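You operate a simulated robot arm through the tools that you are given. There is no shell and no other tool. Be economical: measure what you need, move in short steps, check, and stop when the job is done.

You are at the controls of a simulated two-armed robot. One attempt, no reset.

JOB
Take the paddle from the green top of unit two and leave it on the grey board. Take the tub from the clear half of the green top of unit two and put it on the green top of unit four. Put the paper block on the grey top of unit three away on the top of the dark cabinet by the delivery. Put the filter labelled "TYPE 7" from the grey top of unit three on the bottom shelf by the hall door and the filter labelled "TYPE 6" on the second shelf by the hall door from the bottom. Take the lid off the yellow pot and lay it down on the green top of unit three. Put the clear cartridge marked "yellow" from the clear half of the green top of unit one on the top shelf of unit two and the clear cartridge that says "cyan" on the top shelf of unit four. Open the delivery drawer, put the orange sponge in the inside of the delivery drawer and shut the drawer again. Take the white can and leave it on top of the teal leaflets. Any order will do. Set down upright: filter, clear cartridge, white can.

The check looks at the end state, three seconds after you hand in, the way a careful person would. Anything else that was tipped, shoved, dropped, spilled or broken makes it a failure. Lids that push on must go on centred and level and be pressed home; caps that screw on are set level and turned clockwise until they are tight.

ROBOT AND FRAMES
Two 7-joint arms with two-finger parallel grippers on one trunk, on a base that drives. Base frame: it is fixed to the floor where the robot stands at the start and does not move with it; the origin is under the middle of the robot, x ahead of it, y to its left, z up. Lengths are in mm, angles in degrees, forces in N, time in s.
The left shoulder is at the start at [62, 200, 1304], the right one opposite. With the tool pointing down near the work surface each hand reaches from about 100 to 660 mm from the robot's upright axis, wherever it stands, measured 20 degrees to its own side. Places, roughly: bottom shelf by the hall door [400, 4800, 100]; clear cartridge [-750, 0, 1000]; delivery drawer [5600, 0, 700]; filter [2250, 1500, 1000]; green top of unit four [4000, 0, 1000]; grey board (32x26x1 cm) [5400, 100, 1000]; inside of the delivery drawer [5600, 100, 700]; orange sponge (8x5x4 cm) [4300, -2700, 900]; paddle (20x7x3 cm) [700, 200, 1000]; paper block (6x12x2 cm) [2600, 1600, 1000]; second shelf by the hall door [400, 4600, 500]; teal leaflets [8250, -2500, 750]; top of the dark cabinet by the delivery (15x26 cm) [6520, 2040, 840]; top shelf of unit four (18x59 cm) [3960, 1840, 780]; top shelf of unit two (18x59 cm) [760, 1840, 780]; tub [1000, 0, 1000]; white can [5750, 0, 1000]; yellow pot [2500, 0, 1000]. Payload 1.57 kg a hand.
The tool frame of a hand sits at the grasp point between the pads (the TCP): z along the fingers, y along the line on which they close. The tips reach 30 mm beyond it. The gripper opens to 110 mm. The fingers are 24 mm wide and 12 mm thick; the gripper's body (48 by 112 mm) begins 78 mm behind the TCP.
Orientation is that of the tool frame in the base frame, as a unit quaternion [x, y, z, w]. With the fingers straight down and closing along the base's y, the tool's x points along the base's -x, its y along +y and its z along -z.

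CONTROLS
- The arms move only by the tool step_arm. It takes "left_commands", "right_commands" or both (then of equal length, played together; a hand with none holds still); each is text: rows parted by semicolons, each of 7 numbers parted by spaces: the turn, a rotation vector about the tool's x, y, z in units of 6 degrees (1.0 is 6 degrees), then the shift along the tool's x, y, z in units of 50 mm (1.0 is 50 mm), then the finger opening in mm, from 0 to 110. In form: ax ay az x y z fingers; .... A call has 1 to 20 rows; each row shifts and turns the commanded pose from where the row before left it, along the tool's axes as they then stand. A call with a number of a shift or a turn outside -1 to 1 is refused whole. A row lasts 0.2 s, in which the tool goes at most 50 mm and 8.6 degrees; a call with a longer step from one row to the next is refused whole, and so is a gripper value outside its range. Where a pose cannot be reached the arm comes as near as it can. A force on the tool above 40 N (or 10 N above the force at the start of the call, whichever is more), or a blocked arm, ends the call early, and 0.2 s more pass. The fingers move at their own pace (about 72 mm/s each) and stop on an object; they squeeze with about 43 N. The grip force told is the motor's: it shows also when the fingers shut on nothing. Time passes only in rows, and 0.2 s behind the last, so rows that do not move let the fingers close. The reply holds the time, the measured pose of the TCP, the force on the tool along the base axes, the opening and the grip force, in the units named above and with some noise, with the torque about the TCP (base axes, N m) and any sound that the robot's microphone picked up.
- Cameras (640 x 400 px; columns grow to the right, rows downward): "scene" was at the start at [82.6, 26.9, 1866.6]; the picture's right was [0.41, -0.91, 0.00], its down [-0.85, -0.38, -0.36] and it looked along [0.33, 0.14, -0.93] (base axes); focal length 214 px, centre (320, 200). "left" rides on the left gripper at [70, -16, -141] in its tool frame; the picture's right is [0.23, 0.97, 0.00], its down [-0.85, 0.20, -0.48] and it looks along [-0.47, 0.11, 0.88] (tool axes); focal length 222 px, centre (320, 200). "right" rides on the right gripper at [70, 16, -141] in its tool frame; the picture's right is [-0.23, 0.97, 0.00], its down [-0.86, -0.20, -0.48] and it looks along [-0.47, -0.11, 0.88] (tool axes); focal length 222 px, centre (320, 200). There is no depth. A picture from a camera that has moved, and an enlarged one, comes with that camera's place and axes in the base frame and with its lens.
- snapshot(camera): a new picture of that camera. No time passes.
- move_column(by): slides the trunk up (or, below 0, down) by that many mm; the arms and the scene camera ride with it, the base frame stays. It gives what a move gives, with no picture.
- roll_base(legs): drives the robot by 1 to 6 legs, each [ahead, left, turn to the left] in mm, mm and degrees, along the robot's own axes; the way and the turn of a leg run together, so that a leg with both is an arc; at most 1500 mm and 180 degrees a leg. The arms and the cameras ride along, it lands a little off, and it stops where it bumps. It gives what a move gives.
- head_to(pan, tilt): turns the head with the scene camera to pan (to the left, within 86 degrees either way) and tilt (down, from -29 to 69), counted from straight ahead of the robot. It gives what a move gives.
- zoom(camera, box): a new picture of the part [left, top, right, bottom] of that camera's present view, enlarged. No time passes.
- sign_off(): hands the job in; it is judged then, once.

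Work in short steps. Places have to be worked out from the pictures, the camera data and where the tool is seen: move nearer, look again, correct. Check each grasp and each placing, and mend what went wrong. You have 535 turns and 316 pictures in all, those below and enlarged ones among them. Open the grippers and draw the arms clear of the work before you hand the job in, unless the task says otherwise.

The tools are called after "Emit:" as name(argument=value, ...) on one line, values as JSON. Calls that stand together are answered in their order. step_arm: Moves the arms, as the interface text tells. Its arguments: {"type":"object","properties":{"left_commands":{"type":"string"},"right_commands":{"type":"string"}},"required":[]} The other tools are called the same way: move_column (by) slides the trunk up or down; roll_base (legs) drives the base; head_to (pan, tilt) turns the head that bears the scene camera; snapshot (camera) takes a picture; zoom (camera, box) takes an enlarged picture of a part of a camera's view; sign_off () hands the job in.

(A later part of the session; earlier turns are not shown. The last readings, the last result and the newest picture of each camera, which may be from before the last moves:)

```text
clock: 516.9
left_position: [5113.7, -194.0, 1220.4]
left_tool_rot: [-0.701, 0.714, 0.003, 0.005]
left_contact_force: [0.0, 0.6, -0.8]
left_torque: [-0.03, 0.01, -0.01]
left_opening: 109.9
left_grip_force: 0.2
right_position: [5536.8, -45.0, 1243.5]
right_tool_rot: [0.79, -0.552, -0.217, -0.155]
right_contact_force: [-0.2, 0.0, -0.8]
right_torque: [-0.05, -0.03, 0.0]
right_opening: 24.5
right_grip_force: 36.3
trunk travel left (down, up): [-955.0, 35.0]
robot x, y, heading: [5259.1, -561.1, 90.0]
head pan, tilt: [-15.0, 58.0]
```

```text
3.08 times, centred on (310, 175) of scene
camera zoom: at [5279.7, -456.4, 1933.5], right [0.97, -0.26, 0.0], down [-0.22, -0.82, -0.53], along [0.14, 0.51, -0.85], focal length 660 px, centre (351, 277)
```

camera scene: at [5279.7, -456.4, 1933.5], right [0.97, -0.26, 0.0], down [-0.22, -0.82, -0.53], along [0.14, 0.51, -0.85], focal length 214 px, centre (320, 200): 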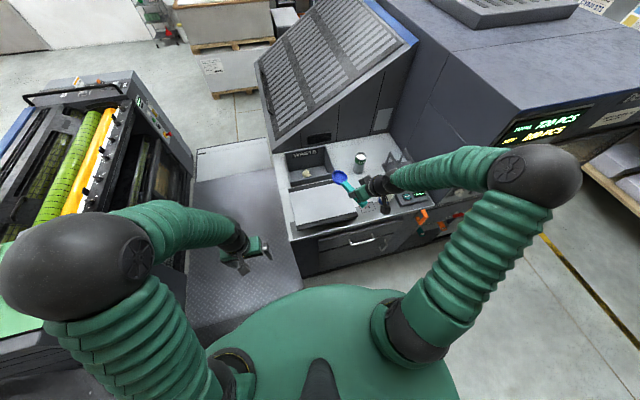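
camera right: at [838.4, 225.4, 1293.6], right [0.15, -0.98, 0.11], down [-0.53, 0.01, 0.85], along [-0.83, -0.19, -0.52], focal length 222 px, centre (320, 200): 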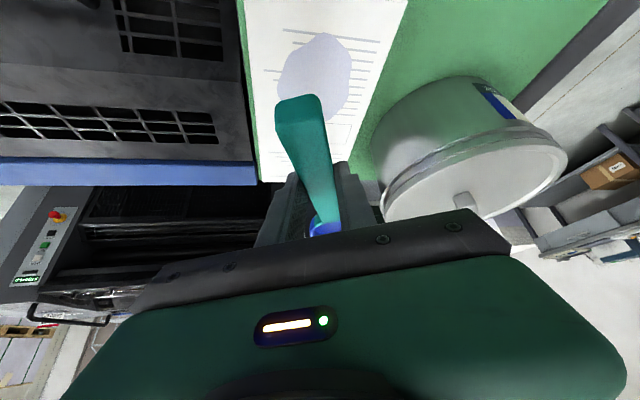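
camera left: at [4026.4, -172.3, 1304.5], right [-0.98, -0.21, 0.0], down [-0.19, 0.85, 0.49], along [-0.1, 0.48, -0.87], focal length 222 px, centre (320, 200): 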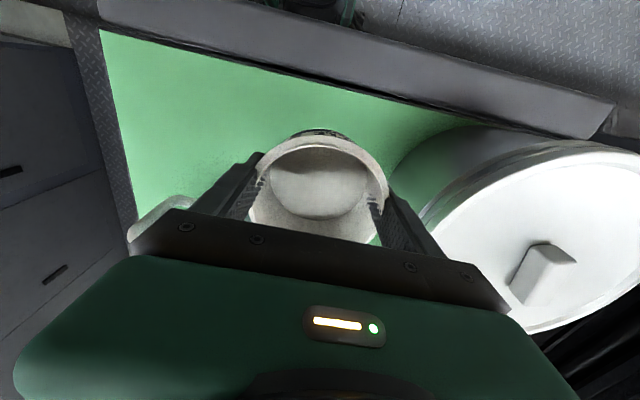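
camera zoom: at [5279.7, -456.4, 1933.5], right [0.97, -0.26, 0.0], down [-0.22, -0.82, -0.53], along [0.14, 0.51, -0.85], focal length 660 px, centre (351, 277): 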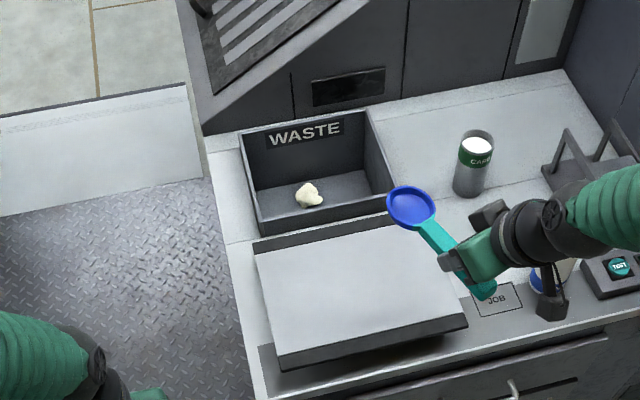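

I move over the board and lower part way, then check.

Emit:
step_arm(right_commands="0 0 0 -0.7 0.285 0.417 0; 0 0 0 -0.7 0.285 0.417 0; 0 0 0 -0.7 0.285 0.417 0; 0 0 0 0.44 0 0.74 0; 0 0 0 0.44 0 0.74 0; 0 0 0 0.44 0 0.74 0; 0 0 0 0 0 0 0; 0 0 0 0 0 0 0")

Emit:
zoom(camera="scene", box=[220, 110, 400, 240])

Emit:
snapshot(camera="right")

```text
clock: 518.7
left_position: [5111.1, -192.2, 1219.7]
left_tool_rot: [-0.7, 0.714, 0.002, 0.005]
left_contact_force: [-0.2, -0.9, -0.6]
left_torque: [-0.05, -0.04, -0.04]
left_opening: 109.9
left_grip_force: 0.0
right_position: [5457.4, 56.1, 1116.7]
right_tool_rot: [0.79, -0.552, -0.216, -0.155]
right_contact_force: [0.4, 0.0, -0.8]
right_torque: [-0.04, -0.02, -0.01]
right_opening: 24.3
right_grip_force: 36.1
trunk travel left (down, up): [-955.0, 35.0]
robot x, y, heading: [5261.5, -555.7, 90.1]
head pan, tilt: [-15.0, 58.0]
```

```text
3.08 times, centred on (310, 175) of scene
camera zoom: at [5276.7, -454.8, 1933.4], right [0.97, -0.26, 0.0], down [-0.22, -0.82, -0.53], along [0.14, 0.51, -0.85], focal length 660 px, centre (351, 277)
```

zoom: 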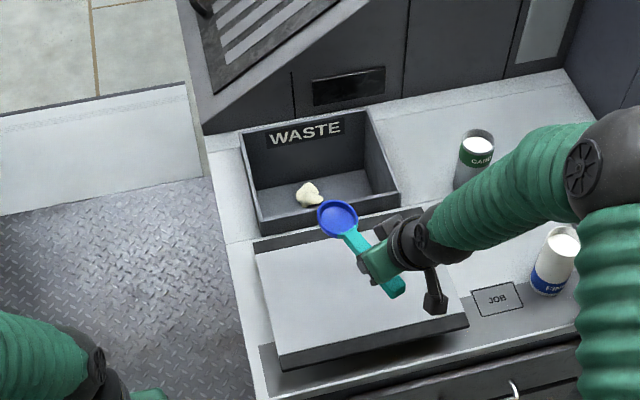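

```text
153 pictures are left
camera right: at [5484.9, -74.8, 1200.9], right [-0.98, -0.15, 0.11], down [0.01, 0.53, 0.85], along [-0.19, 0.84, -0.51], focal length 222 px, centre (320, 200)
```

right: 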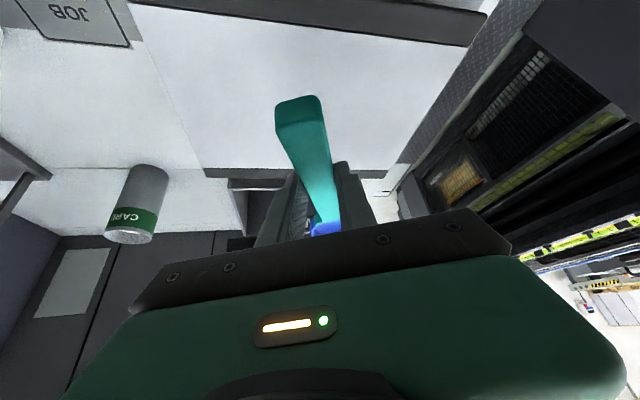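

The paddle nearly spans the board's depth, so I yaw it 30° more to lie diagonally, then lower.

Emit:
step_arm(right_commands="-0.5 0 -0.87 0 0 0 0; -0.5 0 -0.87 0 0 0 0; -0.5 0 -0.87 0 0 0 0; -0.5 0 -0.87 0 0 0 0; -0.5 0 -0.87 0 0 0 0; 0 0 0 0.114 -0.37 -0.066 0; 0 0 0 0.37 0 0.617 0; 0 0 0 0.3 0 0.5 0; 0 0 0 0 0 0 0")

Emit:
zoom(camera="scene", box=[220, 110, 400, 240])

Emit:
snapshot(camera="right")

```text
clock: 520.7
left_position: [5114.7, -193.3, 1220.8]
left_tool_rot: [-0.7, 0.714, 0.003, 0.005]
left_contact_force: [-0.5, 0.9, 0.3]
left_torque: [0.0, 0.02, 0.0]
left_opening: 109.8
left_grip_force: 0.2
right_position: [5473.3, 67.3, 1049.1]
right_tool_rot: [0.907, -0.328, -0.245, -0.096]
right_contact_force: [0.1, 0.0, -0.2]
right_torque: [0.02, -0.06, 0.02]
right_opening: 24.1
right_grip_force: 36.4
trunk travel left (down, up): [-955.0, 35.0]
robot x, y, heading: [5259.9, -554.7, 89.8]
head pan, tilt: [-15.0, 58.0]
```

```text
3.08 times, centred on (310, 175) of scene
camera zoom: at [5279.3, -453.7, 1933.3], right [0.97, -0.26, 0.0], down [-0.22, -0.82, -0.53], along [0.14, 0.51, -0.85], focal length 660 px, centre (351, 277)
```

zoom: 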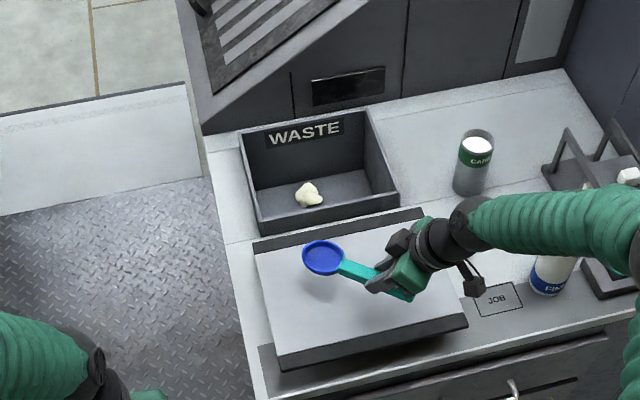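

```text
151 pictures are left
camera right: at [5561.8, -31.9, 1134.1], right [-0.78, -0.62, 0.1], down [-0.26, 0.46, 0.85], along [-0.58, 0.63, -0.52], focal length 222 px, centre (320, 200)
```

right: 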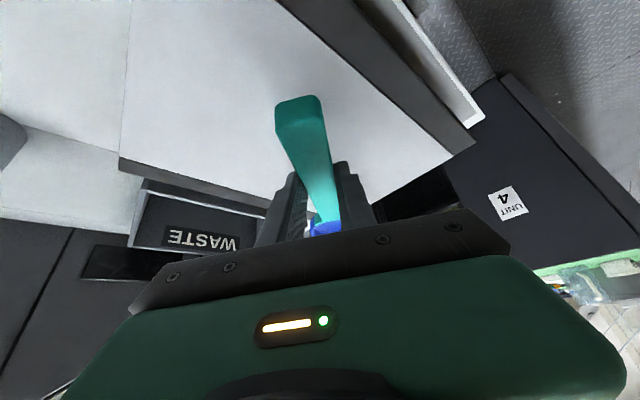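

Well over the board. Lower in small steps.

Emit:
step_arm(right_commands="0 0 0 0.05 0 0.09 0; 0 0 0 0.05 0 0.09 0; 0 0 0 0.05 0 0.09 0; 0 0 0 0 0 0 0")

```text
clock: 521.7
left_position: [5114.3, -190.7, 1220.4]
left_tool_rot: [-0.7, 0.714, 0.003, 0.005]
left_contact_force: [-0.4, 0.2, 0.0]
left_torque: [-0.01, -0.02, -0.01]
left_opening: 110.0
left_grip_force: 0.1
right_position: [5473.5, 67.5, 1033.5]
right_tool_rot: [0.908, -0.327, -0.245, -0.096]
right_contact_force: [-0.5, 0.0, 0.6]
right_torque: [-0.01, -0.01, -0.02]
right_opening: 24.1
right_grip_force: 36.0
trunk travel left (down, up): [-955.0, 35.0]
robot x, y, heading: [5258.8, -553.8, 90.0]
head pan, tilt: [-15.0, 58.0]
```

Emit:
step_arm(right_commands="0 0 0 0.03 0 0.05 0; 0 0 0 0.03 0 0.05 0; 0 0 0 0.03 0 0.05 0; 0 0 0 0 0 0 0")

Emit:
zoom(camera="right", box=[220, 50, 420, 250])

```text
clock: 522.7
left_position: [5113.9, -192.8, 1220.5]
left_tool_rot: [-0.701, 0.714, 0.003, 0.005]
left_contact_force: [0.0, -0.3, -0.5]
left_torque: [-0.02, -0.05, 0.0]
left_opening: 110.2
left_grip_force: 0.1
right_position: [5474.6, 67.5, 1024.5]
right_tool_rot: [0.907, -0.328, -0.246, -0.096]
right_contact_force: [0.1, 0.6, -0.8]
right_torque: [-0.05, -0.03, 0.04]
right_opening: 24.3
right_grip_force: 36.7
trunk travel left (down, up): [-955.0, 35.0]
robot x, y, heading: [5260.4, -551.5, 90.1]
head pan, tilt: [-15.0, 58.0]
```

```text
2.00 times, centred on (320, 150) of right
camera zoom: at [5562.5, -31.0, 1109.8], right [-0.78, -0.62, 0.1], down [-0.26, 0.46, 0.85], along [-0.58, 0.63, -0.52], focal length 444 px, centre (320, 300)
```

zoom: 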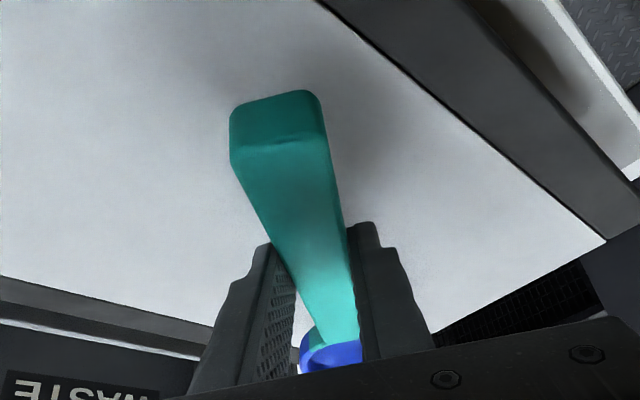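

Emit:
step_arm(right_commands="0 0 0 0.03 0 0.05 0; 0 0 0 0.03 0 0.05 0; 0 0 0 0.03 0 0.05 0; 0 0 0 0 0 0 0")

```text
clock: 523.7
left_position: [5113.3, -192.7, 1220.3]
left_tool_rot: [-0.7, 0.714, 0.003, 0.005]
left_contact_force: [0.4, 0.5, 0.4]
left_torque: [-0.02, 0.01, -0.01]
left_opening: 110.0
left_grip_force: 0.1
right_position: [5475.7, 69.2, 1016.2]
right_tool_rot: [0.907, -0.328, -0.245, -0.096]
right_contact_force: [0.5, 1.0, 0.0]
right_torque: [0.0, 0.0, -0.01]
right_opening: 24.3
right_grip_force: 36.4
trunk travel left (down, up): [-955.0, 35.0]
robot x, y, heading: [5259.9, -558.4, 89.6]
head pan, tilt: [-15.0, 58.0]
```

Emit:
step_arm(right_commands="0 0 0 0.03 0 0.05 0; 0 0 0 0.03 0 0.05 0; 0 0 0 0.03 0 0.05 0; 0 0 0 0.03 0 0.05 0; 0 0 0 0 0 0 0")

Emit:
zoom(camera="scene", box=[270, 150, 370, 220])

```text
clock: 524.9
left_position: [5114.0, -192.2, 1219.3]
left_tool_rot: [-0.7, 0.714, 0.002, 0.005]
left_contact_force: [0.2, 0.4, 0.7]
left_torque: [-0.01, 0.02, 0.01]
left_opening: 110.1
left_grip_force: 0.0
right_position: [5473.2, 66.7, 1004.3]
right_tool_rot: [0.907, -0.328, -0.245, -0.096]
right_contact_force: [-0.8, 0.1, -0.4]
right_torque: [-0.03, -0.05, 0.01]
right_opening: 24.5
right_grip_force: 35.9
trunk travel left (down, up): [-955.0, 35.0]
robot x, y, heading: [5259.5, -553.3, 90.1]
head pan, tilt: [-15.0, 58.0]
```

```text
5.71 times, centred on (320, 185) of scene
camera zoom: at [5279.3, -453.3, 1933.3], right [0.97, -0.26, 0.0], down [-0.22, -0.82, -0.53], along [0.14, 0.51, -0.85], focal length 1226 px, centre (320, 286)
```

zoom: 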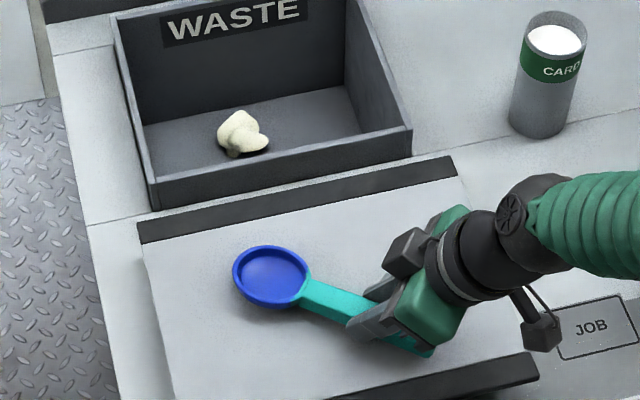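

Still hovering slightly. Continue down.

Emit:
step_arm(right_commands="0 0 0 0.03 0 0.05 0; 0 0 0 0.03 0 0.05 0; 0 0 0 0.03 0 0.05 0; 0 0 0 0.03 0 0.05 0; 0 0 0 0 0 0 0")

```text
clock: 526.1
left_position: [5113.3, -192.6, 1220.4]
left_tool_rot: [-0.7, 0.714, 0.003, 0.005]
left_contact_force: [0.4, -0.2, 0.2]
left_torque: [0.0, 0.03, -0.03]
left_opening: 110.1
left_grip_force: 0.0
right_position: [5473.9, 69.0, 994.6]
right_tool_rot: [0.907, -0.328, -0.245, -0.096]
right_contact_force: [0.6, 0.0, 3.3]
right_torque: [0.17, 0.28, 0.0]
right_opening: 24.4
right_grip_force: 36.5
trunk travel left (down, up): [-955.0, 35.0]
robot x, y, heading: [5261.7, -553.5, 90.1]
head pan, tilt: [-15.0, 58.0]
```

First touch. A bit more, then release.

Emit:
step_arm(right_commands="0 0 0 0.02 0 0.035 0; 0 0 0 0 0 0 0")

Emit:
zoom(camera="scene", box=[270, 150, 370, 220])

Emit:
zoom(camera="right", box=[220, 50, 420, 250])

```text
clock: 526.7
left_position: [5112.3, -193.9, 1221.8]
left_tool_rot: [-0.7, 0.714, 0.002, 0.004]
left_contact_force: [0.2, 0.2, 0.3]
left_torque: [0.02, 0.01, -0.01]
left_opening: 109.9
left_grip_force: 0.1
right_position: [5473.6, 68.9, 992.2]
right_tool_rot: [0.907, -0.327, -0.247, -0.098]
right_contact_force: [0.8, 0.6, 15.8]
right_torque: [0.64, 1.0, 0.0]
right_opening: 24.5
right_grip_force: 35.9
trunk travel left (down, up): [-955.0, 35.0]
robot x, y, heading: [5259.6, -554.0, 89.8]
head pan, tilt: [-15.0, 58.0]
```

```text
5.71 times, centred on (320, 185) of scene
camera zoom: at [5278.0, -458.2, 1933.8], right [0.97, -0.26, 0.0], down [-0.22, -0.82, -0.53], along [0.14, 0.51, -0.85], focal length 1226 px, centre (320, 286)
```

zoom: 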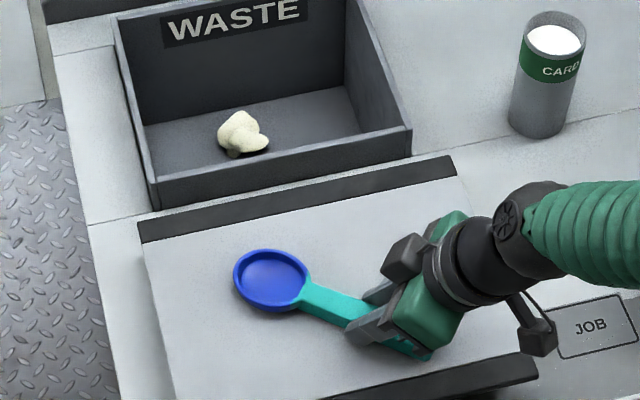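

```text
2.00 times, centred on (320, 150) of right
camera zoom: at [5562.3, -30.5, 1077.6], right [-0.78, -0.62, 0.1], down [-0.26, 0.46, 0.85], along [-0.57, 0.64, -0.52], focal length 444 px, centre (320, 300)
```

zoom: 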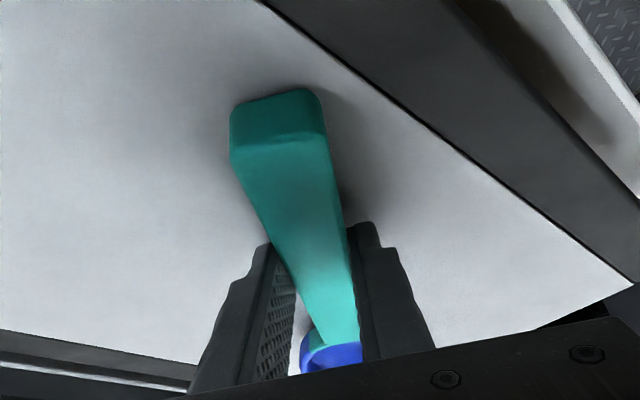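

I open, rise and retract.

Emit:
step_arm(right_commands="0 0 0 0 0 0 40; 0 0 0 0 0 0 60; 0 0 0 -0.15 0 -0.25 60; 0 0 0 -0.4 0 -0.7 60; 0 0 0 -0.4 0 -0.7 60; 0 0 0 -0.4 0 -0.7 60; 0 0 0 -0.4 0 -0.7 60; 0 0 0 0 0 0 60")

Emit:
zoom(camera="scene", box=[240, 120, 400, 240])

```text
clock: 528.5
left_position: [5113.6, -193.2, 1219.9]
left_tool_rot: [-0.701, 0.713, 0.001, 0.005]
left_contact_force: [-0.3, -1.0, 0.0]
left_torque: [-0.02, 0.01, 0.04]
left_opening: 110.0
left_grip_force: 0.1
right_position: [5473.9, 65.8, 1165.8]
right_tool_rot: [0.907, -0.328, -0.246, -0.097]
right_contact_force: [-0.1, 0.1, 0.0]
right_torque: [0.01, 0.0, 0.0]
right_opening: 59.8
right_grip_force: 0.0
trunk travel left (down, up): [-955.0, 35.0]
robot x, y, heading: [5259.7, -555.7, 89.9]
head pan, tilt: [-15.0, 58.0]
```

```text
3.33 times, centred on (320, 180) of scene
camera zoom: at [5278.8, -454.1, 1933.3], right [0.97, -0.26, 0.0], down [-0.22, -0.82, -0.53], along [0.14, 0.51, -0.85], focal length 715 px, centre (320, 267)
```

zoom: 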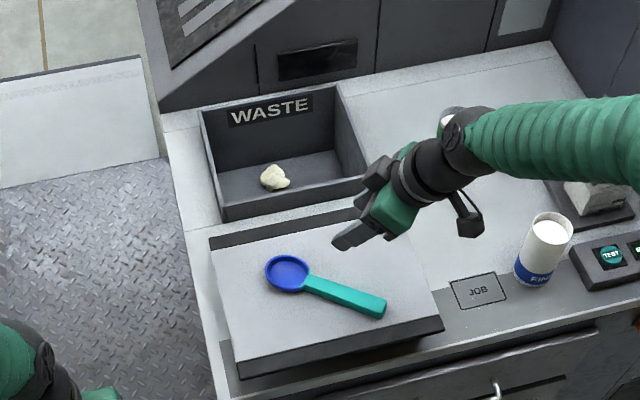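

The paddle lies on the board. Next the white can; I restore the right hand to pointing down and shift right.

Emit:
step_arm(right_commands="0.5 0 0.87 0 0 -0.3 60; 0.5 0 0.87 0 0 -0.3 60; 0.5 0 0.87 0 0 0 60; 0.5 0 0.87 0 0 0 60; 0.5 0 0.87 0 0 0 60; 0.5 0 0.87 0 0 0 60; 0.5 0 0.87 0 0 0 60; 0.5 0 0.87 0 0 0 60; 0.16 0 0.29 0 0 0 60; 0 1 0 0 0 0 60; 0 1 0 0 0 0 60; 0 1 0 0 0 0 60; 0 1 0 0 0 0 60; 0 1 0 0 0 0 60; 0 0 0 0.6 0 -0.3 80; 0 0 0 0.6 0 -0.3 80; 0 0 0 0 0 0 80")

Emit:
roll_base(legs=[[0, -370, 0]])

Emit:
head_to(pan=-10, tilt=58)

Emit:
zoom(camera="scene", box=[220, 100, 420, 250])

```text
clock: 532.1
left_position: [5111.8, -192.4, 1219.4]
left_tool_rot: [-0.701, 0.714, 0.002, 0.005]
left_contact_force: [0.3, -0.1, -0.7]
left_torque: [-0.03, 0.01, 0.04]
left_opening: 109.9
left_grip_force: 0.1
right_position: [5481.9, -5.0, 1222.0]
right_tool_rot: [-0.706, 0.708, 0.005, 0.005]
right_contact_force: [-0.5, 0.8, 1.2]
right_torque: [-0.07, -0.02, -0.02]
right_opening: 79.9
right_grip_force: 0.0
trunk travel left (down, up): [-955.0, 35.0]
robot x, y, heading: [5259.6, -557.5, 90.1]
head pan, tilt: [-15.0, 58.0]
```

```text
clock: 534.4
left_position: [5453.4, -193.0, 1218.2]
left_tool_rot: [-0.697, 0.717, -0.002, 0.008]
left_contact_force: [0.8, 0.7, -0.2]
left_torque: [0.03, 0.01, 0.0]
left_opening: 110.1
left_grip_force: 0.1
right_position: [5825.3, -8.7, 1223.2]
right_tool_rot: [-0.704, 0.71, 0.002, 0.01]
right_contact_force: [0.1, -0.2, 0.3]
right_torque: [-0.03, 0.0, -0.04]
right_opening: 80.0
right_grip_force: 0.2
trunk travel left (down, up): [-955.0, 35.0]
robot x, y, heading: [5612.6, -556.7, 89.4]
head pan, tilt: [-15.0, 58.0]
```

```text
clock: 535.0
left_position: [5468.5, -194.6, 1221.3]
left_tool_rot: [-0.697, 0.717, 0.004, 0.005]
left_contact_force: [-0.1, 0.1, 0.0]
left_torque: [0.0, -0.02, -0.01]
left_opening: 110.0
left_grip_force: 0.0
right_position: [5839.5, -9.2, 1221.0]
right_tool_rot: [-0.704, 0.71, 0.006, 0.006]
right_contact_force: [0.0, 0.8, 0.6]
right_torque: [0.03, -0.01, 0.02]
right_opening: 80.1
right_grip_force: 0.0
trunk travel left (down, up): [-955.0, 35.0]
robot x, y, heading: [5613.3, -557.8, 89.5]
head pan, tilt: [-10.0, 58.0]
```

```text
2.67 times, centred on (320, 175) of scene
camera zoom: at [5633.0, -454.4, 1933.2], right [0.98, -0.18, 0.0], down [-0.16, -0.83, -0.53], along [0.09, 0.52, -0.85], focal length 572 px, centre (320, 267)
```

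zoom: 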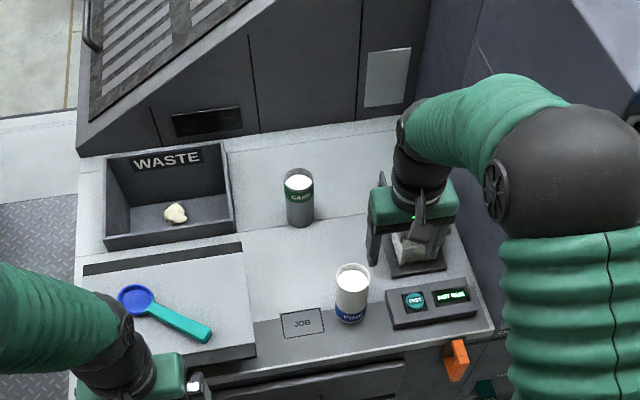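

White can at about (5781,57). I move the right hand above and check.

Emit:
step_arm(right_commands="0 0 0 -0.66 0.58 0 100; 0 0 0 -0.66 0.58 0 100; 0 0 0 0 0 0.8 100; 0 0 0 0 0 0.6 100; 0 0 0 0 0 0 100; 0 0 0 0 0 0 100")

Emit:
snapshot(camera="right")

```text
clock: 536.4
left_position: [5464.8, -194.7, 1218.8]
left_tool_rot: [-0.697, 0.717, 0.002, 0.006]
left_contact_force: [-0.2, 0.0, 0.8]
left_torque: [0.01, 0.01, -0.02]
left_opening: 109.9
left_grip_force: 0.1
right_position: [5777.2, 56.3, 1152.1]
right_tool_rot: [-0.704, 0.71, 0.006, 0.007]
right_contact_force: [-0.3, 0.0, 0.1]
right_torque: [0.0, 0.01, 0.02]
right_opening: 100.4
right_grip_force: 0.0
trunk travel left (down, up): [-955.0, 35.0]
robot x, y, heading: [5611.2, -556.9, 89.4]
head pan, tilt: [-10.0, 58.0]
```

```text
144 pictures are left
camera right: at [5757.6, -16.3, 1291.5], right [-0.97, 0.24, 0.0], down [0.21, 0.85, 0.49], along [0.11, 0.48, -0.87], focal length 222 px, centre (320, 200)
```

right: 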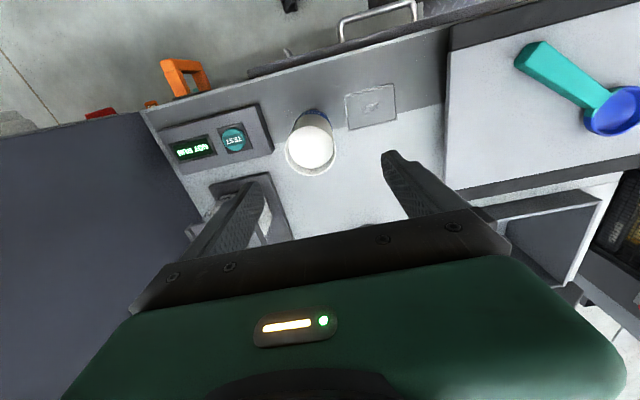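

I narrow the opening to clear the TEST box, shift 8 mm, and descend.

Emit:
step_arm(right_commands="0 0 0 0.03 -0.16 0 78; 0 0 0 0 0 0.9 78; 0 0 0 0 0 0.6 78; 0 0 0 0 0 0 78; 0 0 0 0 0 0 78")

Emit:
snapshot(camera="right")

```text
clock: 537.6
left_position: [5467.8, -196.2, 1220.9]
left_tool_rot: [-0.697, 0.717, 0.003, 0.005]
left_contact_force: [0.7, 0.1, 0.2]
left_torque: [0.02, 0.02, -0.02]
left_opening: 109.7
left_grip_force: 0.0
right_position: [5787.0, 55.6, 1078.7]
right_tool_rot: [-0.704, 0.71, 0.007, 0.005]
right_contact_force: [0.0, -0.1, -0.3]
right_torque: [0.01, 0.01, -0.03]
right_opening: 78.1
right_grip_force: 0.0
trunk travel left (down, up): [-955.0, 35.0]
robot x, y, heading: [5616.1, -556.8, 89.2]
head pan, tilt: [-10.0, 58.0]
```

```text
143 pictures are left
camera right: at [5769.0, -15.6, 1218.0], right [-0.97, 0.24, 0.01], down [0.21, 0.84, 0.49], along [0.11, 0.48, -0.87], focal length 222 px, centre (320, 200)
```

right: 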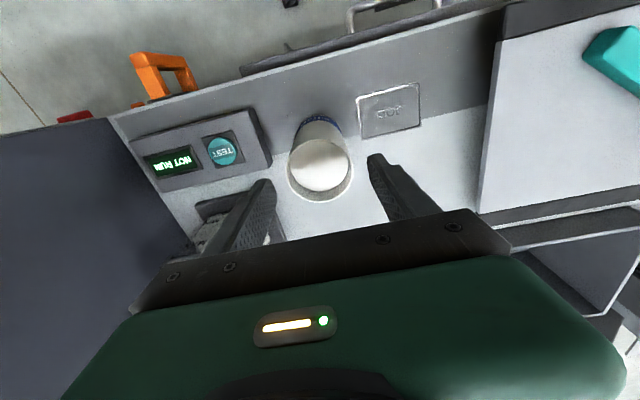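

Centred. I descend and grip the can mid-height.

Emit:
step_arm(right_commands="0 0 0 0 0.05 0.6 78; 0 0 0 0 0 0.6 78; 0 0 0 0 0 0.5 78; 0 0 0 0 0 0 40; 0 0 0 0 0 0 30; 0 0 0 0 0 0 30; 0 0 0 0 0 0 30")

Emit:
snapshot(camera="right")

```text
clock: 539.2
left_position: [5467.6, -195.3, 1219.8]
left_tool_rot: [-0.697, 0.717, 0.003, 0.005]
left_contact_force: [-0.1, 0.4, 0.4]
left_torque: [-0.01, 0.0, 0.02]
left_opening: 109.7
left_grip_force: 0.0
right_position: [5785.2, 58.5, 995.1]
right_tool_rot: [-0.704, 0.71, 0.006, 0.007]
right_contact_force: [-0.1, 0.4, 1.3]
right_torque: [0.12, -0.04, -0.01]
right_opening: 61.1
right_grip_force: 42.5
trunk travel left (down, up): [-955.0, 35.0]
robot x, y, heading: [5611.0, -556.0, 89.4]
head pan, tilt: [-10.0, 58.0]
```

```text
142 pictures are left
camera right: at [5767.1, -13.5, 1133.3], right [-0.97, 0.24, 0.0], down [0.21, 0.84, 0.49], along [0.11, 0.48, -0.87], focal length 222 px, centre (320, 200)
```

right: 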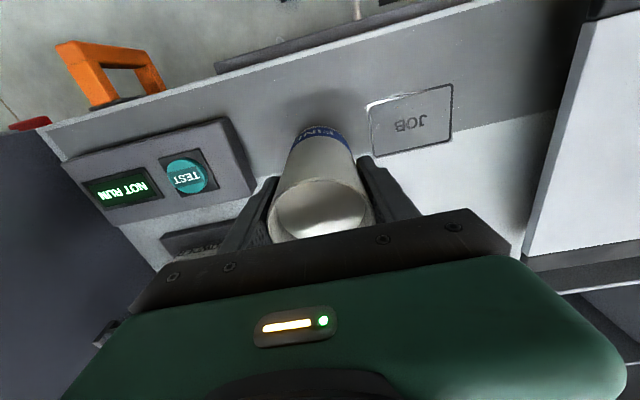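

Can held. I lift it, retract and back away, then look towards the leaflets.

Emit:
step_arm(right_commands="0 0 0 0 0 -0.3 30; 0 0 0 0 0 -0.7 30; 0 0 0 0 0 -0.9 30; 0 0 0 0 0 -0.9 30; 0 0 0 0 0 -0.9 30; 0 0 0 0.8 0 0 30; 0 0 0 0.8 0 0 30; 0 0 0 0.8 0 0 30; 0 0 0 0 0 0 30")

Emit:
roll_base(legs=[[-450, 0, 0], [0, 0, -90]])

Emit:
head_to(pan=-25, tilt=25)

Emit:
snapshot(camera="scene")

```text
clock: 541.2
left_position: [5466.8, -194.0, 1220.4]
left_tool_rot: [-0.697, 0.717, 0.002, 0.006]
left_contact_force: [-0.2, -1.0, 0.6]
left_torque: [-0.01, 0.01, -0.01]
left_opening: 109.9
left_grip_force: 0.0
right_position: [5784.5, -65.3, 1176.7]
right_tool_rot: [-0.704, 0.71, 0.006, 0.007]
right_contact_force: [0.7, -1.0, -1.6]
right_torque: [0.01, 0.02, 0.0]
right_opening: 61.1
right_grip_force: 42.8
trunk travel left (down, up): [-955.0, 35.0]
robot x, y, heading: [5608.9, -556.6, 89.7]
head pan, tilt: [-10.0, 58.0]
```

```text
clock: 547.7
left_position: [5964.4, -854.1, 1220.6]
left_tool_rot: [0.004, 1.0, -0.002, 0.006]
left_contact_force: [0.0, -0.4, -0.3]
left_torque: [0.02, 0.0, -0.01]
left_opening: 110.0
left_grip_force: 0.0
right_position: [6099.7, -1167.9, 1176.4]
right_tool_rot: [-0.004, 1.0, 0.0, 0.008]
right_contact_force: [0.8, -0.5, -2.6]
right_torque: [0.0, 0.03, -0.03]
right_opening: 61.4
right_grip_force: 42.7
trunk travel left (down, up): [-955.0, 35.0]
robot x, y, heading: [5604.7, -1003.1, 0.6]
head pan, tilt: [-10.0, 58.0]
```

```text
clock: 548.7
left_position: [5962.0, -853.4, 1222.2]
left_tool_rot: [0.005, 1.0, -0.002, 0.006]
left_contact_force: [0.3, -0.4, 0.2]
left_torque: [-0.03, 0.0, 0.01]
left_opening: 110.2
left_grip_force: 0.1
right_position: [6098.0, -1168.8, 1177.2]
right_tool_rot: [-0.005, 1.0, 0.001, 0.008]
right_contact_force: [1.0, 0.3, -0.8]
right_torque: [-0.02, 0.01, 0.0]
right_opening: 61.3
right_grip_force: 43.9
trunk travel left (down, up): [-955.0, 35.0]
robot x, y, heading: [5607.6, -1009.8, 0.4]
head pan, tilt: [-25.0, 25.0]
```

```text
141 pictures are left
camera scene: at [5721.1, -1044.0, 1980.9], right [-0.41, -0.91, 0.0], down [-0.39, 0.18, -0.91], along [0.82, -0.38, -0.43], focal length 214 px, centre (320, 200)
```

scene: 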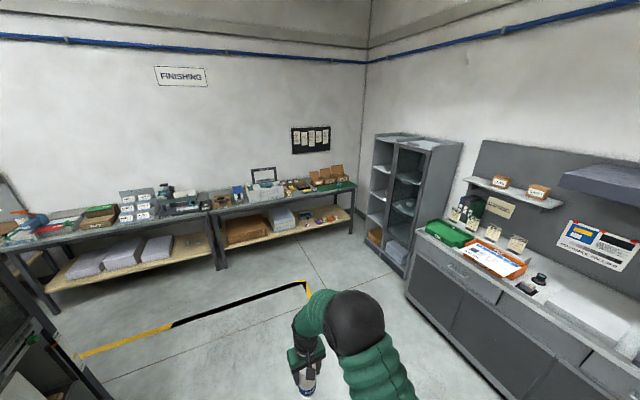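

Emit:
zoom(camera="scene", box=[210, 150, 370, 250])

```text
4.00 times, centred on (290, 200) of scene
camera zoom: at [5721.1, -1044.0, 1980.9], right [-0.41, -0.91, 0.0], down [-0.39, 0.18, -0.91], along [0.82, -0.38, -0.43], focal length 858 px, centre (440, 200)
```

zoom: 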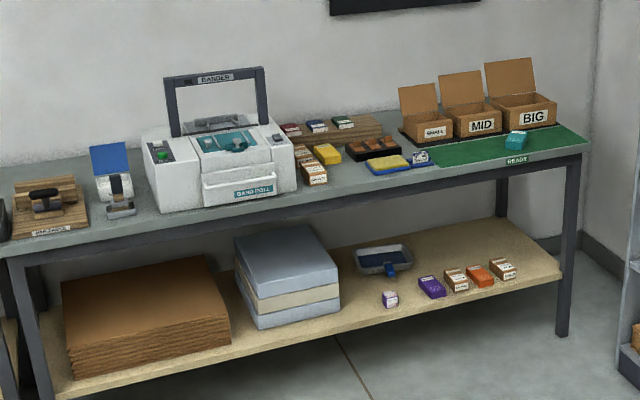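

The teal leaflets are a small stack at the right end of the far bench. I drive there.

Emit:
roll_base(legs=[[1000, -700, -0.4], [900, -720, 0]])

Emit:
head_to(pan=0, tilt=45)

Emit:
snapshot(camera="scene")

Emit:
zoom(camera="scene", box=[260, 130, 420, 250])

```text
clock: 560.1
left_position: [7879.0, -2154.5, 1221.2]
left_tool_rot: [-0.016, 1.0, -0.002, 0.006]
left_contact_force: [-0.9, -0.1, 0.2]
left_torque: [-0.03, -0.02, 0.03]
left_opening: 110.0
left_grip_force: 0.0
right_position: [8026.7, -2463.9, 1178.1]
right_tool_rot: [-0.026, 1.0, 0.0, 0.01]
right_contact_force: [0.0, -1.0, -0.4]
right_torque: [-0.02, 0.0, 0.01]
right_opening: 61.1
right_grip_force: 42.8
trunk travel left (down, up): [-955.0, 35.0]
robot x, y, heading: [7526.1, -2325.8, 2.9]
head pan, tilt: [-25.0, 25.0]
```

```text
clock: 561.0
left_position: [7878.5, -2156.3, 1222.7]
left_tool_rot: [-0.016, 1.0, -0.001, 0.005]
left_contact_force: [0.6, -0.1, 0.8]
left_torque: [0.0, -0.01, 0.05]
left_opening: 110.0
left_grip_force: 0.0
right_position: [8026.0, -2465.2, 1177.4]
right_tool_rot: [-0.026, 1.0, 0.0, 0.01]
right_contact_force: [0.9, 0.0, -0.8]
right_torque: [-0.05, 0.02, -0.02]
right_opening: 61.1
right_grip_force: 43.1
trunk travel left (down, up): [-955.0, 35.0]
robot x, y, heading: [7527.9, -2318.3, 3.0]
head pan, tilt: [0.0, 45.0]
```

```text
139 pictures are left
camera scene: at [7642.8, -2316.8, 1950.4], right [0.05, -1.0, 0.0], down [-0.71, -0.03, -0.71], along [0.71, 0.03, -0.71], focal length 214 px, centre (320, 200)
```

scene: 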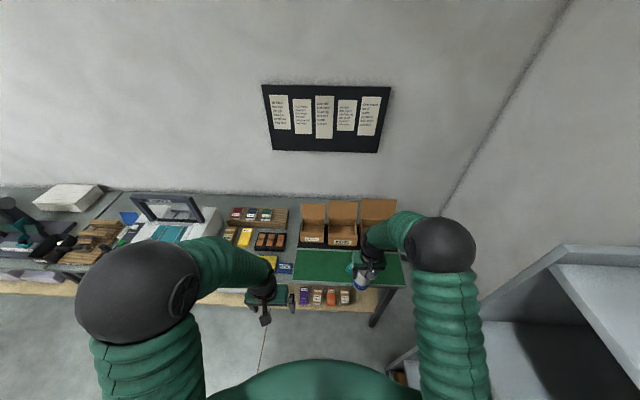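

```text
3.33 times, centred on (340, 190) of scene
camera zoom: at [7642.8, -2316.8, 1950.4], right [0.05, -1.0, 0.0], down [-0.71, -0.03, -0.71], along [0.71, 0.03, -0.71], focal length 715 px, centre (253, 233)
```

zoom: 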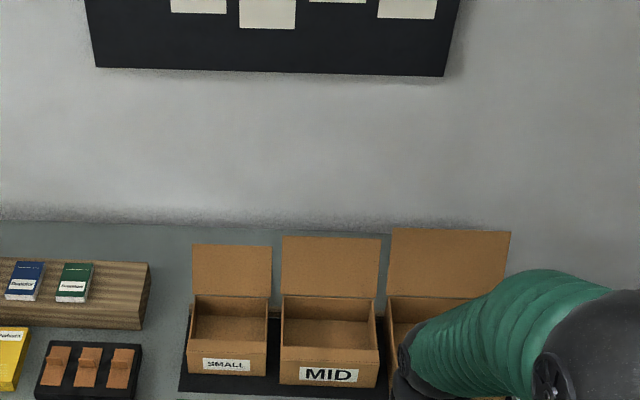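

Emit:
zoom(camera="scene", box=[270, 220, 430, 320])

Emit:
snapshot(camera="right")

```text
4.00 times, centred on (350, 270) of scene
camera zoom: at [7642.8, -2316.8, 1950.4], right [0.05, -1.0, 0.0], down [-0.71, -0.03, -0.71], along [0.71, 0.03, -0.71], focal length 858 px, centre (200, -80)
```

zoom: 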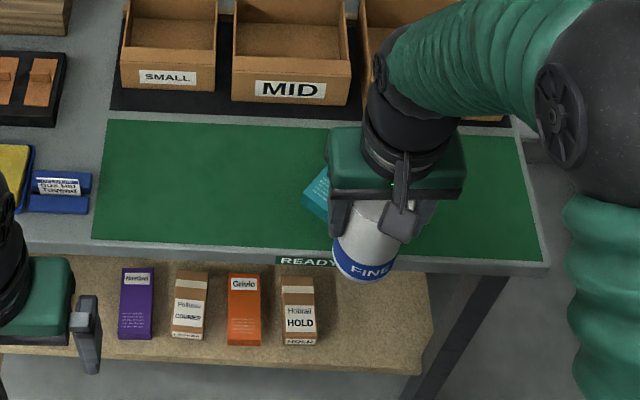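

```text
136 pictures are left
camera right: at [7952.1, -2453.3, 1317.0], right [0.18, 0.98, 0.01], down [0.85, -0.16, 0.49], along [0.49, -0.08, -0.87], focal length 222 px, centre (320, 200)
```

right: 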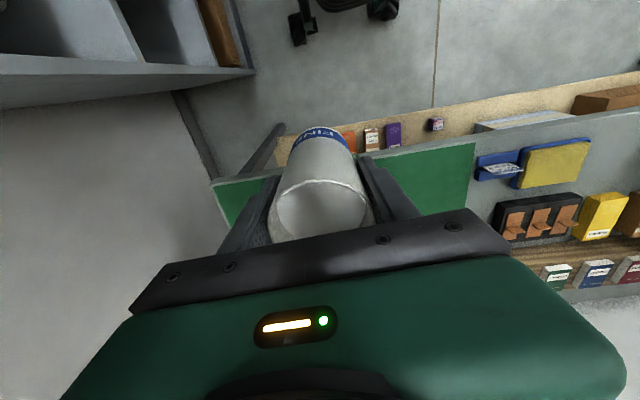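

I move the right hand aside to see the leaflets.

Emit:
step_arm(right_commands="0 0 0 0.3 -0.9 0 30; 0 0 0 0.3 -0.9 0 30; 0 0 0 0.3 -0.9 0 30; 0 0 0 0 0 0 30")

Emit:
zoom(camera="scene", box=[310, 230, 390, 290])

```text
clock: 562.0
left_position: [7878.8, -2158.1, 1221.7]
left_tool_rot: [-0.016, 1.0, 0.0, 0.006]
left_contact_force: [-0.2, -0.4, -0.3]
left_torque: [0.04, 0.0, 0.02]
left_opening: 110.3
left_grip_force: 0.1
right_position: [7989.0, -2603.0, 1176.4]
right_tool_rot: [-0.025, 1.0, 0.001, 0.01]
right_contact_force: [-0.5, 0.0, -1.4]
right_torque: [-0.01, 0.06, -0.03]
right_opening: 61.0
right_grip_force: 43.1
trunk travel left (down, up): [-955.0, 35.0]
robot x, y, heading: [7527.9, -2325.5, 2.7]
head pan, tilt: [0.0, 45.0]
```

```text
6.67 times, centred on (350, 260) of scene
camera zoom: at [7643.2, -2320.4, 1950.4], right [0.05, -1.0, 0.0], down [-0.71, -0.03, -0.71], along [0.7, 0.04, -0.71], focal length 1430 px, centre (120, -200)
```

zoom: 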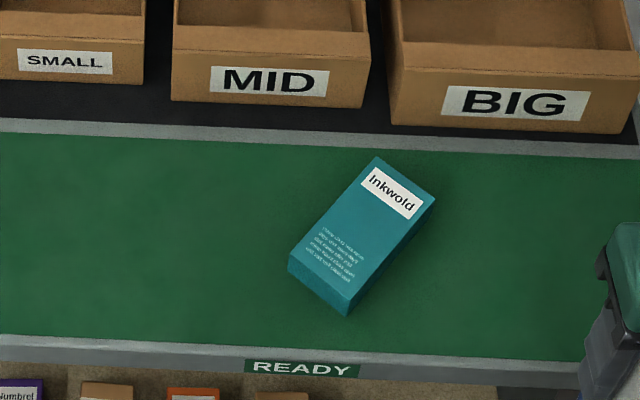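

The teal pack is about 62×127 mm, centred near (8268,-2495). I drive 170 mm closer and lower the column.

Emit:
roll_base(legs=[[170, 0, -2.8]])

Emit:
move_column(by=-150)

Emit:
head_to(pan=-10, tilt=60)

Emit:
zoom(camera="scene", box=[260, 120, 420, 240])

```text
clock: 563.5
left_position: [8054.3, -2171.0, 1222.7]
left_tool_rot: [0.009, 1.0, -0.001, 0.008]
left_contact_force: [0.0, -0.3, 0.0]
left_torque: [-0.01, -0.01, -0.03]
left_opening: 109.9
left_grip_force: 0.0
right_position: [8142.1, -2619.3, 1177.7]
right_tool_rot: [0.0, 1.0, 0.001, 0.012]
right_contact_force: [0.1, 1.1, -1.0]
right_torque: [-0.02, -0.01, 0.0]
right_opening: 61.0
right_grip_force: 43.0
trunk travel left (down, up): [-955.0, 35.0]
robot x, y, heading: [7700.3, -2319.1, 0.1]
head pan, tilt: [0.0, 45.0]
```

```text
clock: 565.2
left_position: [8057.8, -2171.7, 1071.9]
left_tool_rot: [0.009, 1.0, -0.001, 0.006]
left_contact_force: [0.1, 0.5, 0.1]
left_torque: [0.01, 0.03, 0.0]
left_opening: 110.0
left_grip_force: 0.1
right_position: [8146.4, -2620.3, 1027.2]
right_tool_rot: [0.0, 1.0, 0.001, 0.01]
right_contact_force: [0.6, -0.1, -0.8]
right_torque: [0.01, 0.01, 0.05]
right_opening: 61.1
right_grip_force: 43.9
trunk travel left (down, up): [-805.0, 185.0]
robot x, y, heading: [7701.4, -2321.0, -0.1]
head pan, tilt: [0.0, 45.0]
```

```text
clock: 566.0
left_position: [8057.9, -2171.5, 1071.6]
left_tool_rot: [0.01, 1.0, -0.001, 0.007]
left_contact_force: [0.3, -1.2, -0.4]
left_torque: [0.0, 0.0, 0.02]
left_opening: 109.9
left_grip_force: 0.1
right_position: [8144.5, -2621.2, 1026.9]
right_tool_rot: [0.0, 1.0, 0.001, 0.009]
right_contact_force: [-0.6, 0.1, -1.3]
right_torque: [-0.01, -0.01, 0.0]
right_opening: 60.9
right_grip_force: 42.8
trunk travel left (down, up): [-805.0, 185.0]
robot x, y, heading: [7701.8, -2317.8, 0.1]
head pan, tilt: [-10.0, 60.0]
```

```text
3.33 times, centred on (340, 180) of scene
camera zoom: at [7798.6, -2331.7, 1781.0], right [-0.17, -0.98, 0.0], down [-0.85, 0.15, -0.5], along [0.49, -0.09, -0.87], focal length 715 px, centre (253, 267)
```

zoom: 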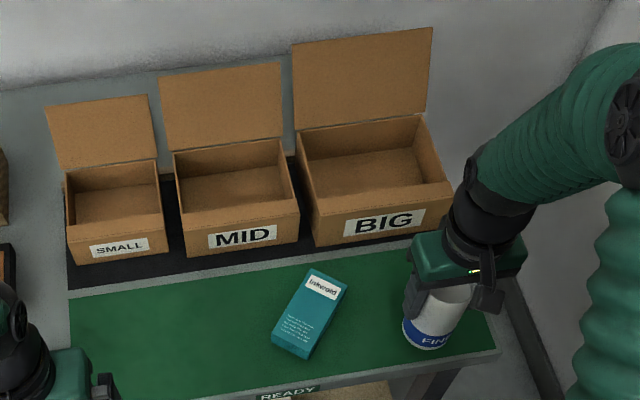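

I bring the can above the pack and look.

Emit:
step_arm(right_commands="0 0 0 -0.62 0.6 0 30; 0 0 0 -0.62 0.6 0 30; 0 0 0 -0.62 0.6 0 30; 0 0 0 -0.62 0.6 0 30; 0 0 0 0 0 0.8 30; 0 0 0 0 0 0.6 30; 0 0 0 0 0 0 30; 0 0 0 0 0 0 30")

Emit:
zoom(camera="scene", box=[300, 170, 380, 240])

Emit:
snapshot(camera="right")

Emit:
snapshot(camera="left")

```text
clock: 567.8
left_position: [8055.1, -2168.9, 1072.8]
left_tool_rot: [0.01, 1.0, -0.002, 0.007]
left_contact_force: [0.8, 0.4, 0.1]
left_torque: [-0.01, 0.01, -0.07]
left_opening: 110.1
left_grip_force: 0.0
right_position: [8271.2, -2499.4, 963.7]
right_tool_rot: [0.0, 1.0, 0.0, 0.013]
right_contact_force: [5.1, -3.2, 33.7]
right_torque: [-0.57, -0.38, -0.08]
right_opening: 61.2
right_grip_force: 43.2
trunk travel left (down, up): [-805.0, 185.0]
robot x, y, heading: [7698.4, -2323.5, 0.1]
head pan, tilt: [-10.0, 60.0]
```

```text
5.71 times, centred on (340, 205) of scene
camera zoom: at [7792.5, -2328.9, 1781.7], right [-0.17, -0.98, 0.0], down [-0.85, 0.15, -0.5], along [0.49, -0.09, -0.87], focal length 1226 px, centre (206, 171)
```

zoom: 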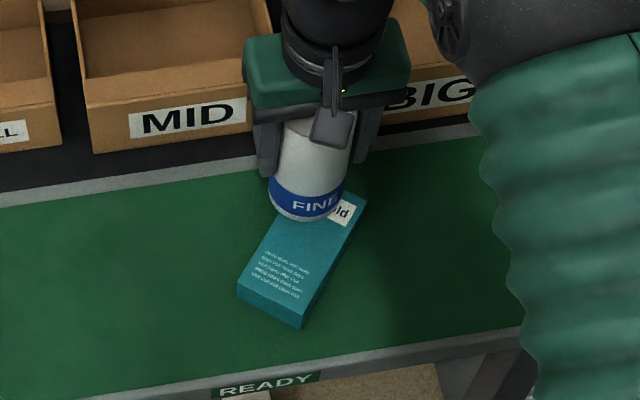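

```text
132 pictures are left
camera right: at [8196.6, -2483.6, 1102.3], right [0.23, 0.97, 0.01], down [0.84, -0.2, 0.5], along [0.49, -0.11, -0.87], focal length 222 px, centre (320, 200)
```

right: 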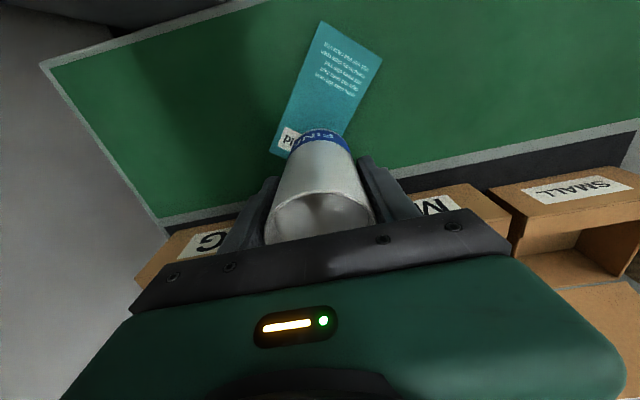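

```text
131 pictures are left
camera left: at [7982.4, -2184.6, 1213.1], right [-0.21, 0.98, -0.01], down [0.85, 0.19, 0.49], along [0.48, 0.1, -0.87], focal length 222 px, centre (320, 200)
```

left: 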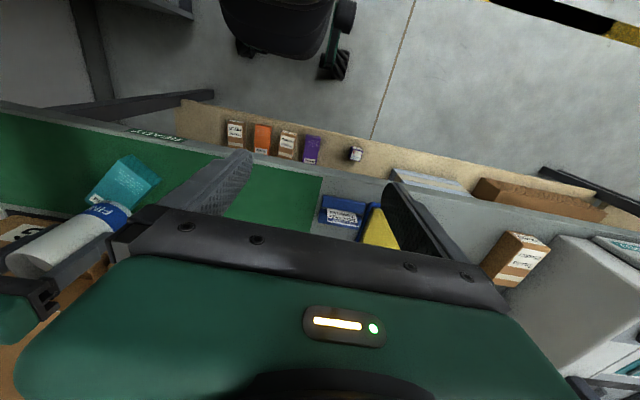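

Contact came early: the pack's top is at z≈904, so its centre is really near (8210,-2483). I lift and shift the can there.

Emit:
step_arm(right_commands="0 0 0 0 0 -0.5 30; 0 0 0 0.6 0.16 0 30; 0 0 0 0.62 0.16 0 30; 0 0 0 0 0 0 30; 0 0 0 0 0 0 30")

Emit:
zoom(camera="scene", box=[300, 170, 380, 240])

Emit:
snapshot(camera="right")

Emit:
zoom(camera="left", box=[0, 120, 200, 300])

```text
clock: 569.0
left_position: [8058.0, -2171.2, 1070.9]
left_tool_rot: [0.009, 1.0, -0.001, 0.008]
left_contact_force: [0.4, -0.1, 0.8]
left_torque: [0.03, 0.02, 0.03]
left_opening: 109.9
left_grip_force: 0.2
right_position: [8208.6, -2483.7, 983.4]
right_tool_rot: [-0.001, 1.0, 0.001, 0.009]
right_contact_force: [-0.1, 0.2, -1.7]
right_torque: [-0.01, -0.01, 0.04]
right_opening: 60.9
right_grip_force: 43.1
trunk travel left (down, up): [-805.0, 185.0]
robot x, y, heading: [7701.3, -2320.0, 0.1]
head pan, tilt: [-10.0, 60.0]
```

```text
5.71 times, centred on (340, 205) of scene
camera zoom: at [7800.1, -2331.6, 1780.9], right [-0.17, -0.98, 0.0], down [-0.85, 0.15, -0.5], along [0.49, -0.09, -0.87], focal length 1226 px, centre (206, 171)
```

zoom: 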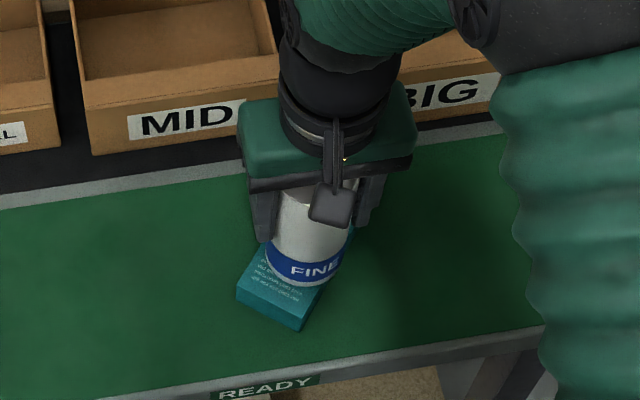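

```text
129 pictures are left
camera right: at [8134.6, -2468.3, 1122.4], right [0.23, 0.97, 0.01], down [0.85, -0.2, 0.49], along [0.48, -0.11, -0.87], focal length 222 px, centre (320, 200)
```

right: 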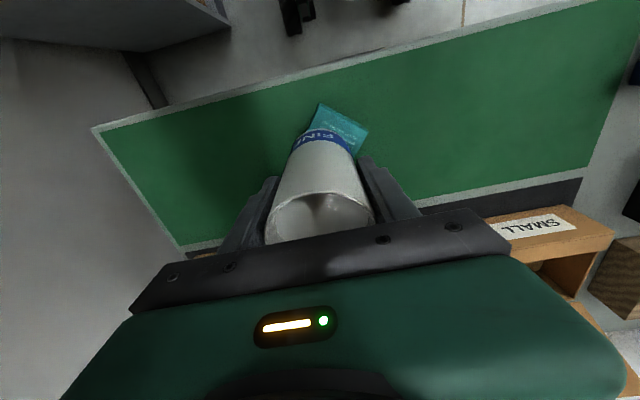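

```text
2.22 times, centred on (100, 210) of left
camera zoom: at [7985.6, -2186.4, 1212.1], right [-0.21, 0.98, -0.01], down [0.85, 0.18, 0.49], along [0.48, 0.1, -0.87], focal length 494 px, centre (809, 178)
```

zoom: 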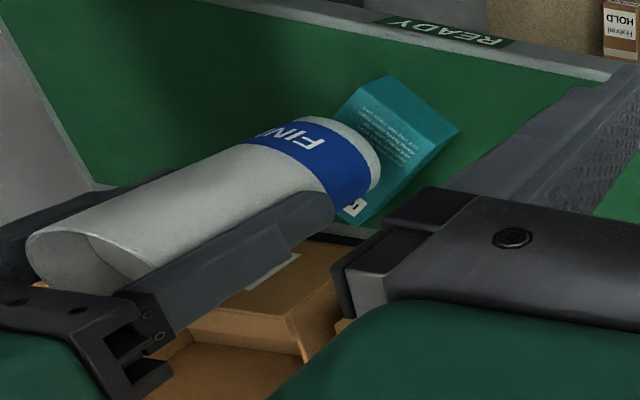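

Computed pack centre (8209,-2487) matches the can's position. I lower to contact.

Emit:
step_arm(right_commands="0 0 0 0 -0.05 0.2 30; 0 0 0 0 0 0.08 30; 0 0 0 0 0 0.05 30; 0 0 0 0 0 0 30")

```text
clock: 570.0
left_position: [8058.0, -2171.2, 1071.7]
left_tool_rot: [0.009, 1.0, -0.002, 0.007]
left_contact_force: [0.5, 0.3, 0.0]
left_torque: [0.01, 0.02, 0.0]
left_opening: 109.9
left_grip_force: 0.1
right_position: [8209.5, -2485.9, 967.4]
right_tool_rot: [-0.001, 1.0, 0.001, 0.009]
right_contact_force: [0.2, 0.1, -1.3]
right_torque: [0.02, 0.03, -0.01]
right_opening: 61.1
right_grip_force: 43.1
trunk travel left (down, up): [-805.0, 185.0]
robot x, y, heading: [7702.6, -2318.8, -0.2]
head pan, tilt: [-10.0, 60.0]
```

Emit:
step_arm(right_commands="0 0 0 0 0 0.04 30; 0 0 0 0 0 0.04 30; 0 0 0 0 0 0 30")

```text
clock: 570.8
left_position: [8056.1, -2170.7, 1071.4]
left_tool_rot: [0.01, 1.0, -0.001, 0.007]
left_contact_force: [-0.3, 0.1, -0.2]
left_torque: [-0.03, -0.01, -0.01]
left_opening: 110.3
left_grip_force: 0.0
right_position: [8208.5, -2485.5, 965.3]
right_tool_rot: [0.0, 1.0, 0.001, 0.01]
right_contact_force: [-1.5, -1.6, 8.0]
right_torque: [-0.19, -0.12, -0.03]
right_opening: 60.9
right_grip_force: 42.9
trunk travel left (down, up): [-805.0, 185.0]
robot x, y, heading: [7703.8, -2314.7, 0.0]
head pan, tilt: [-10.0, 60.0]
```

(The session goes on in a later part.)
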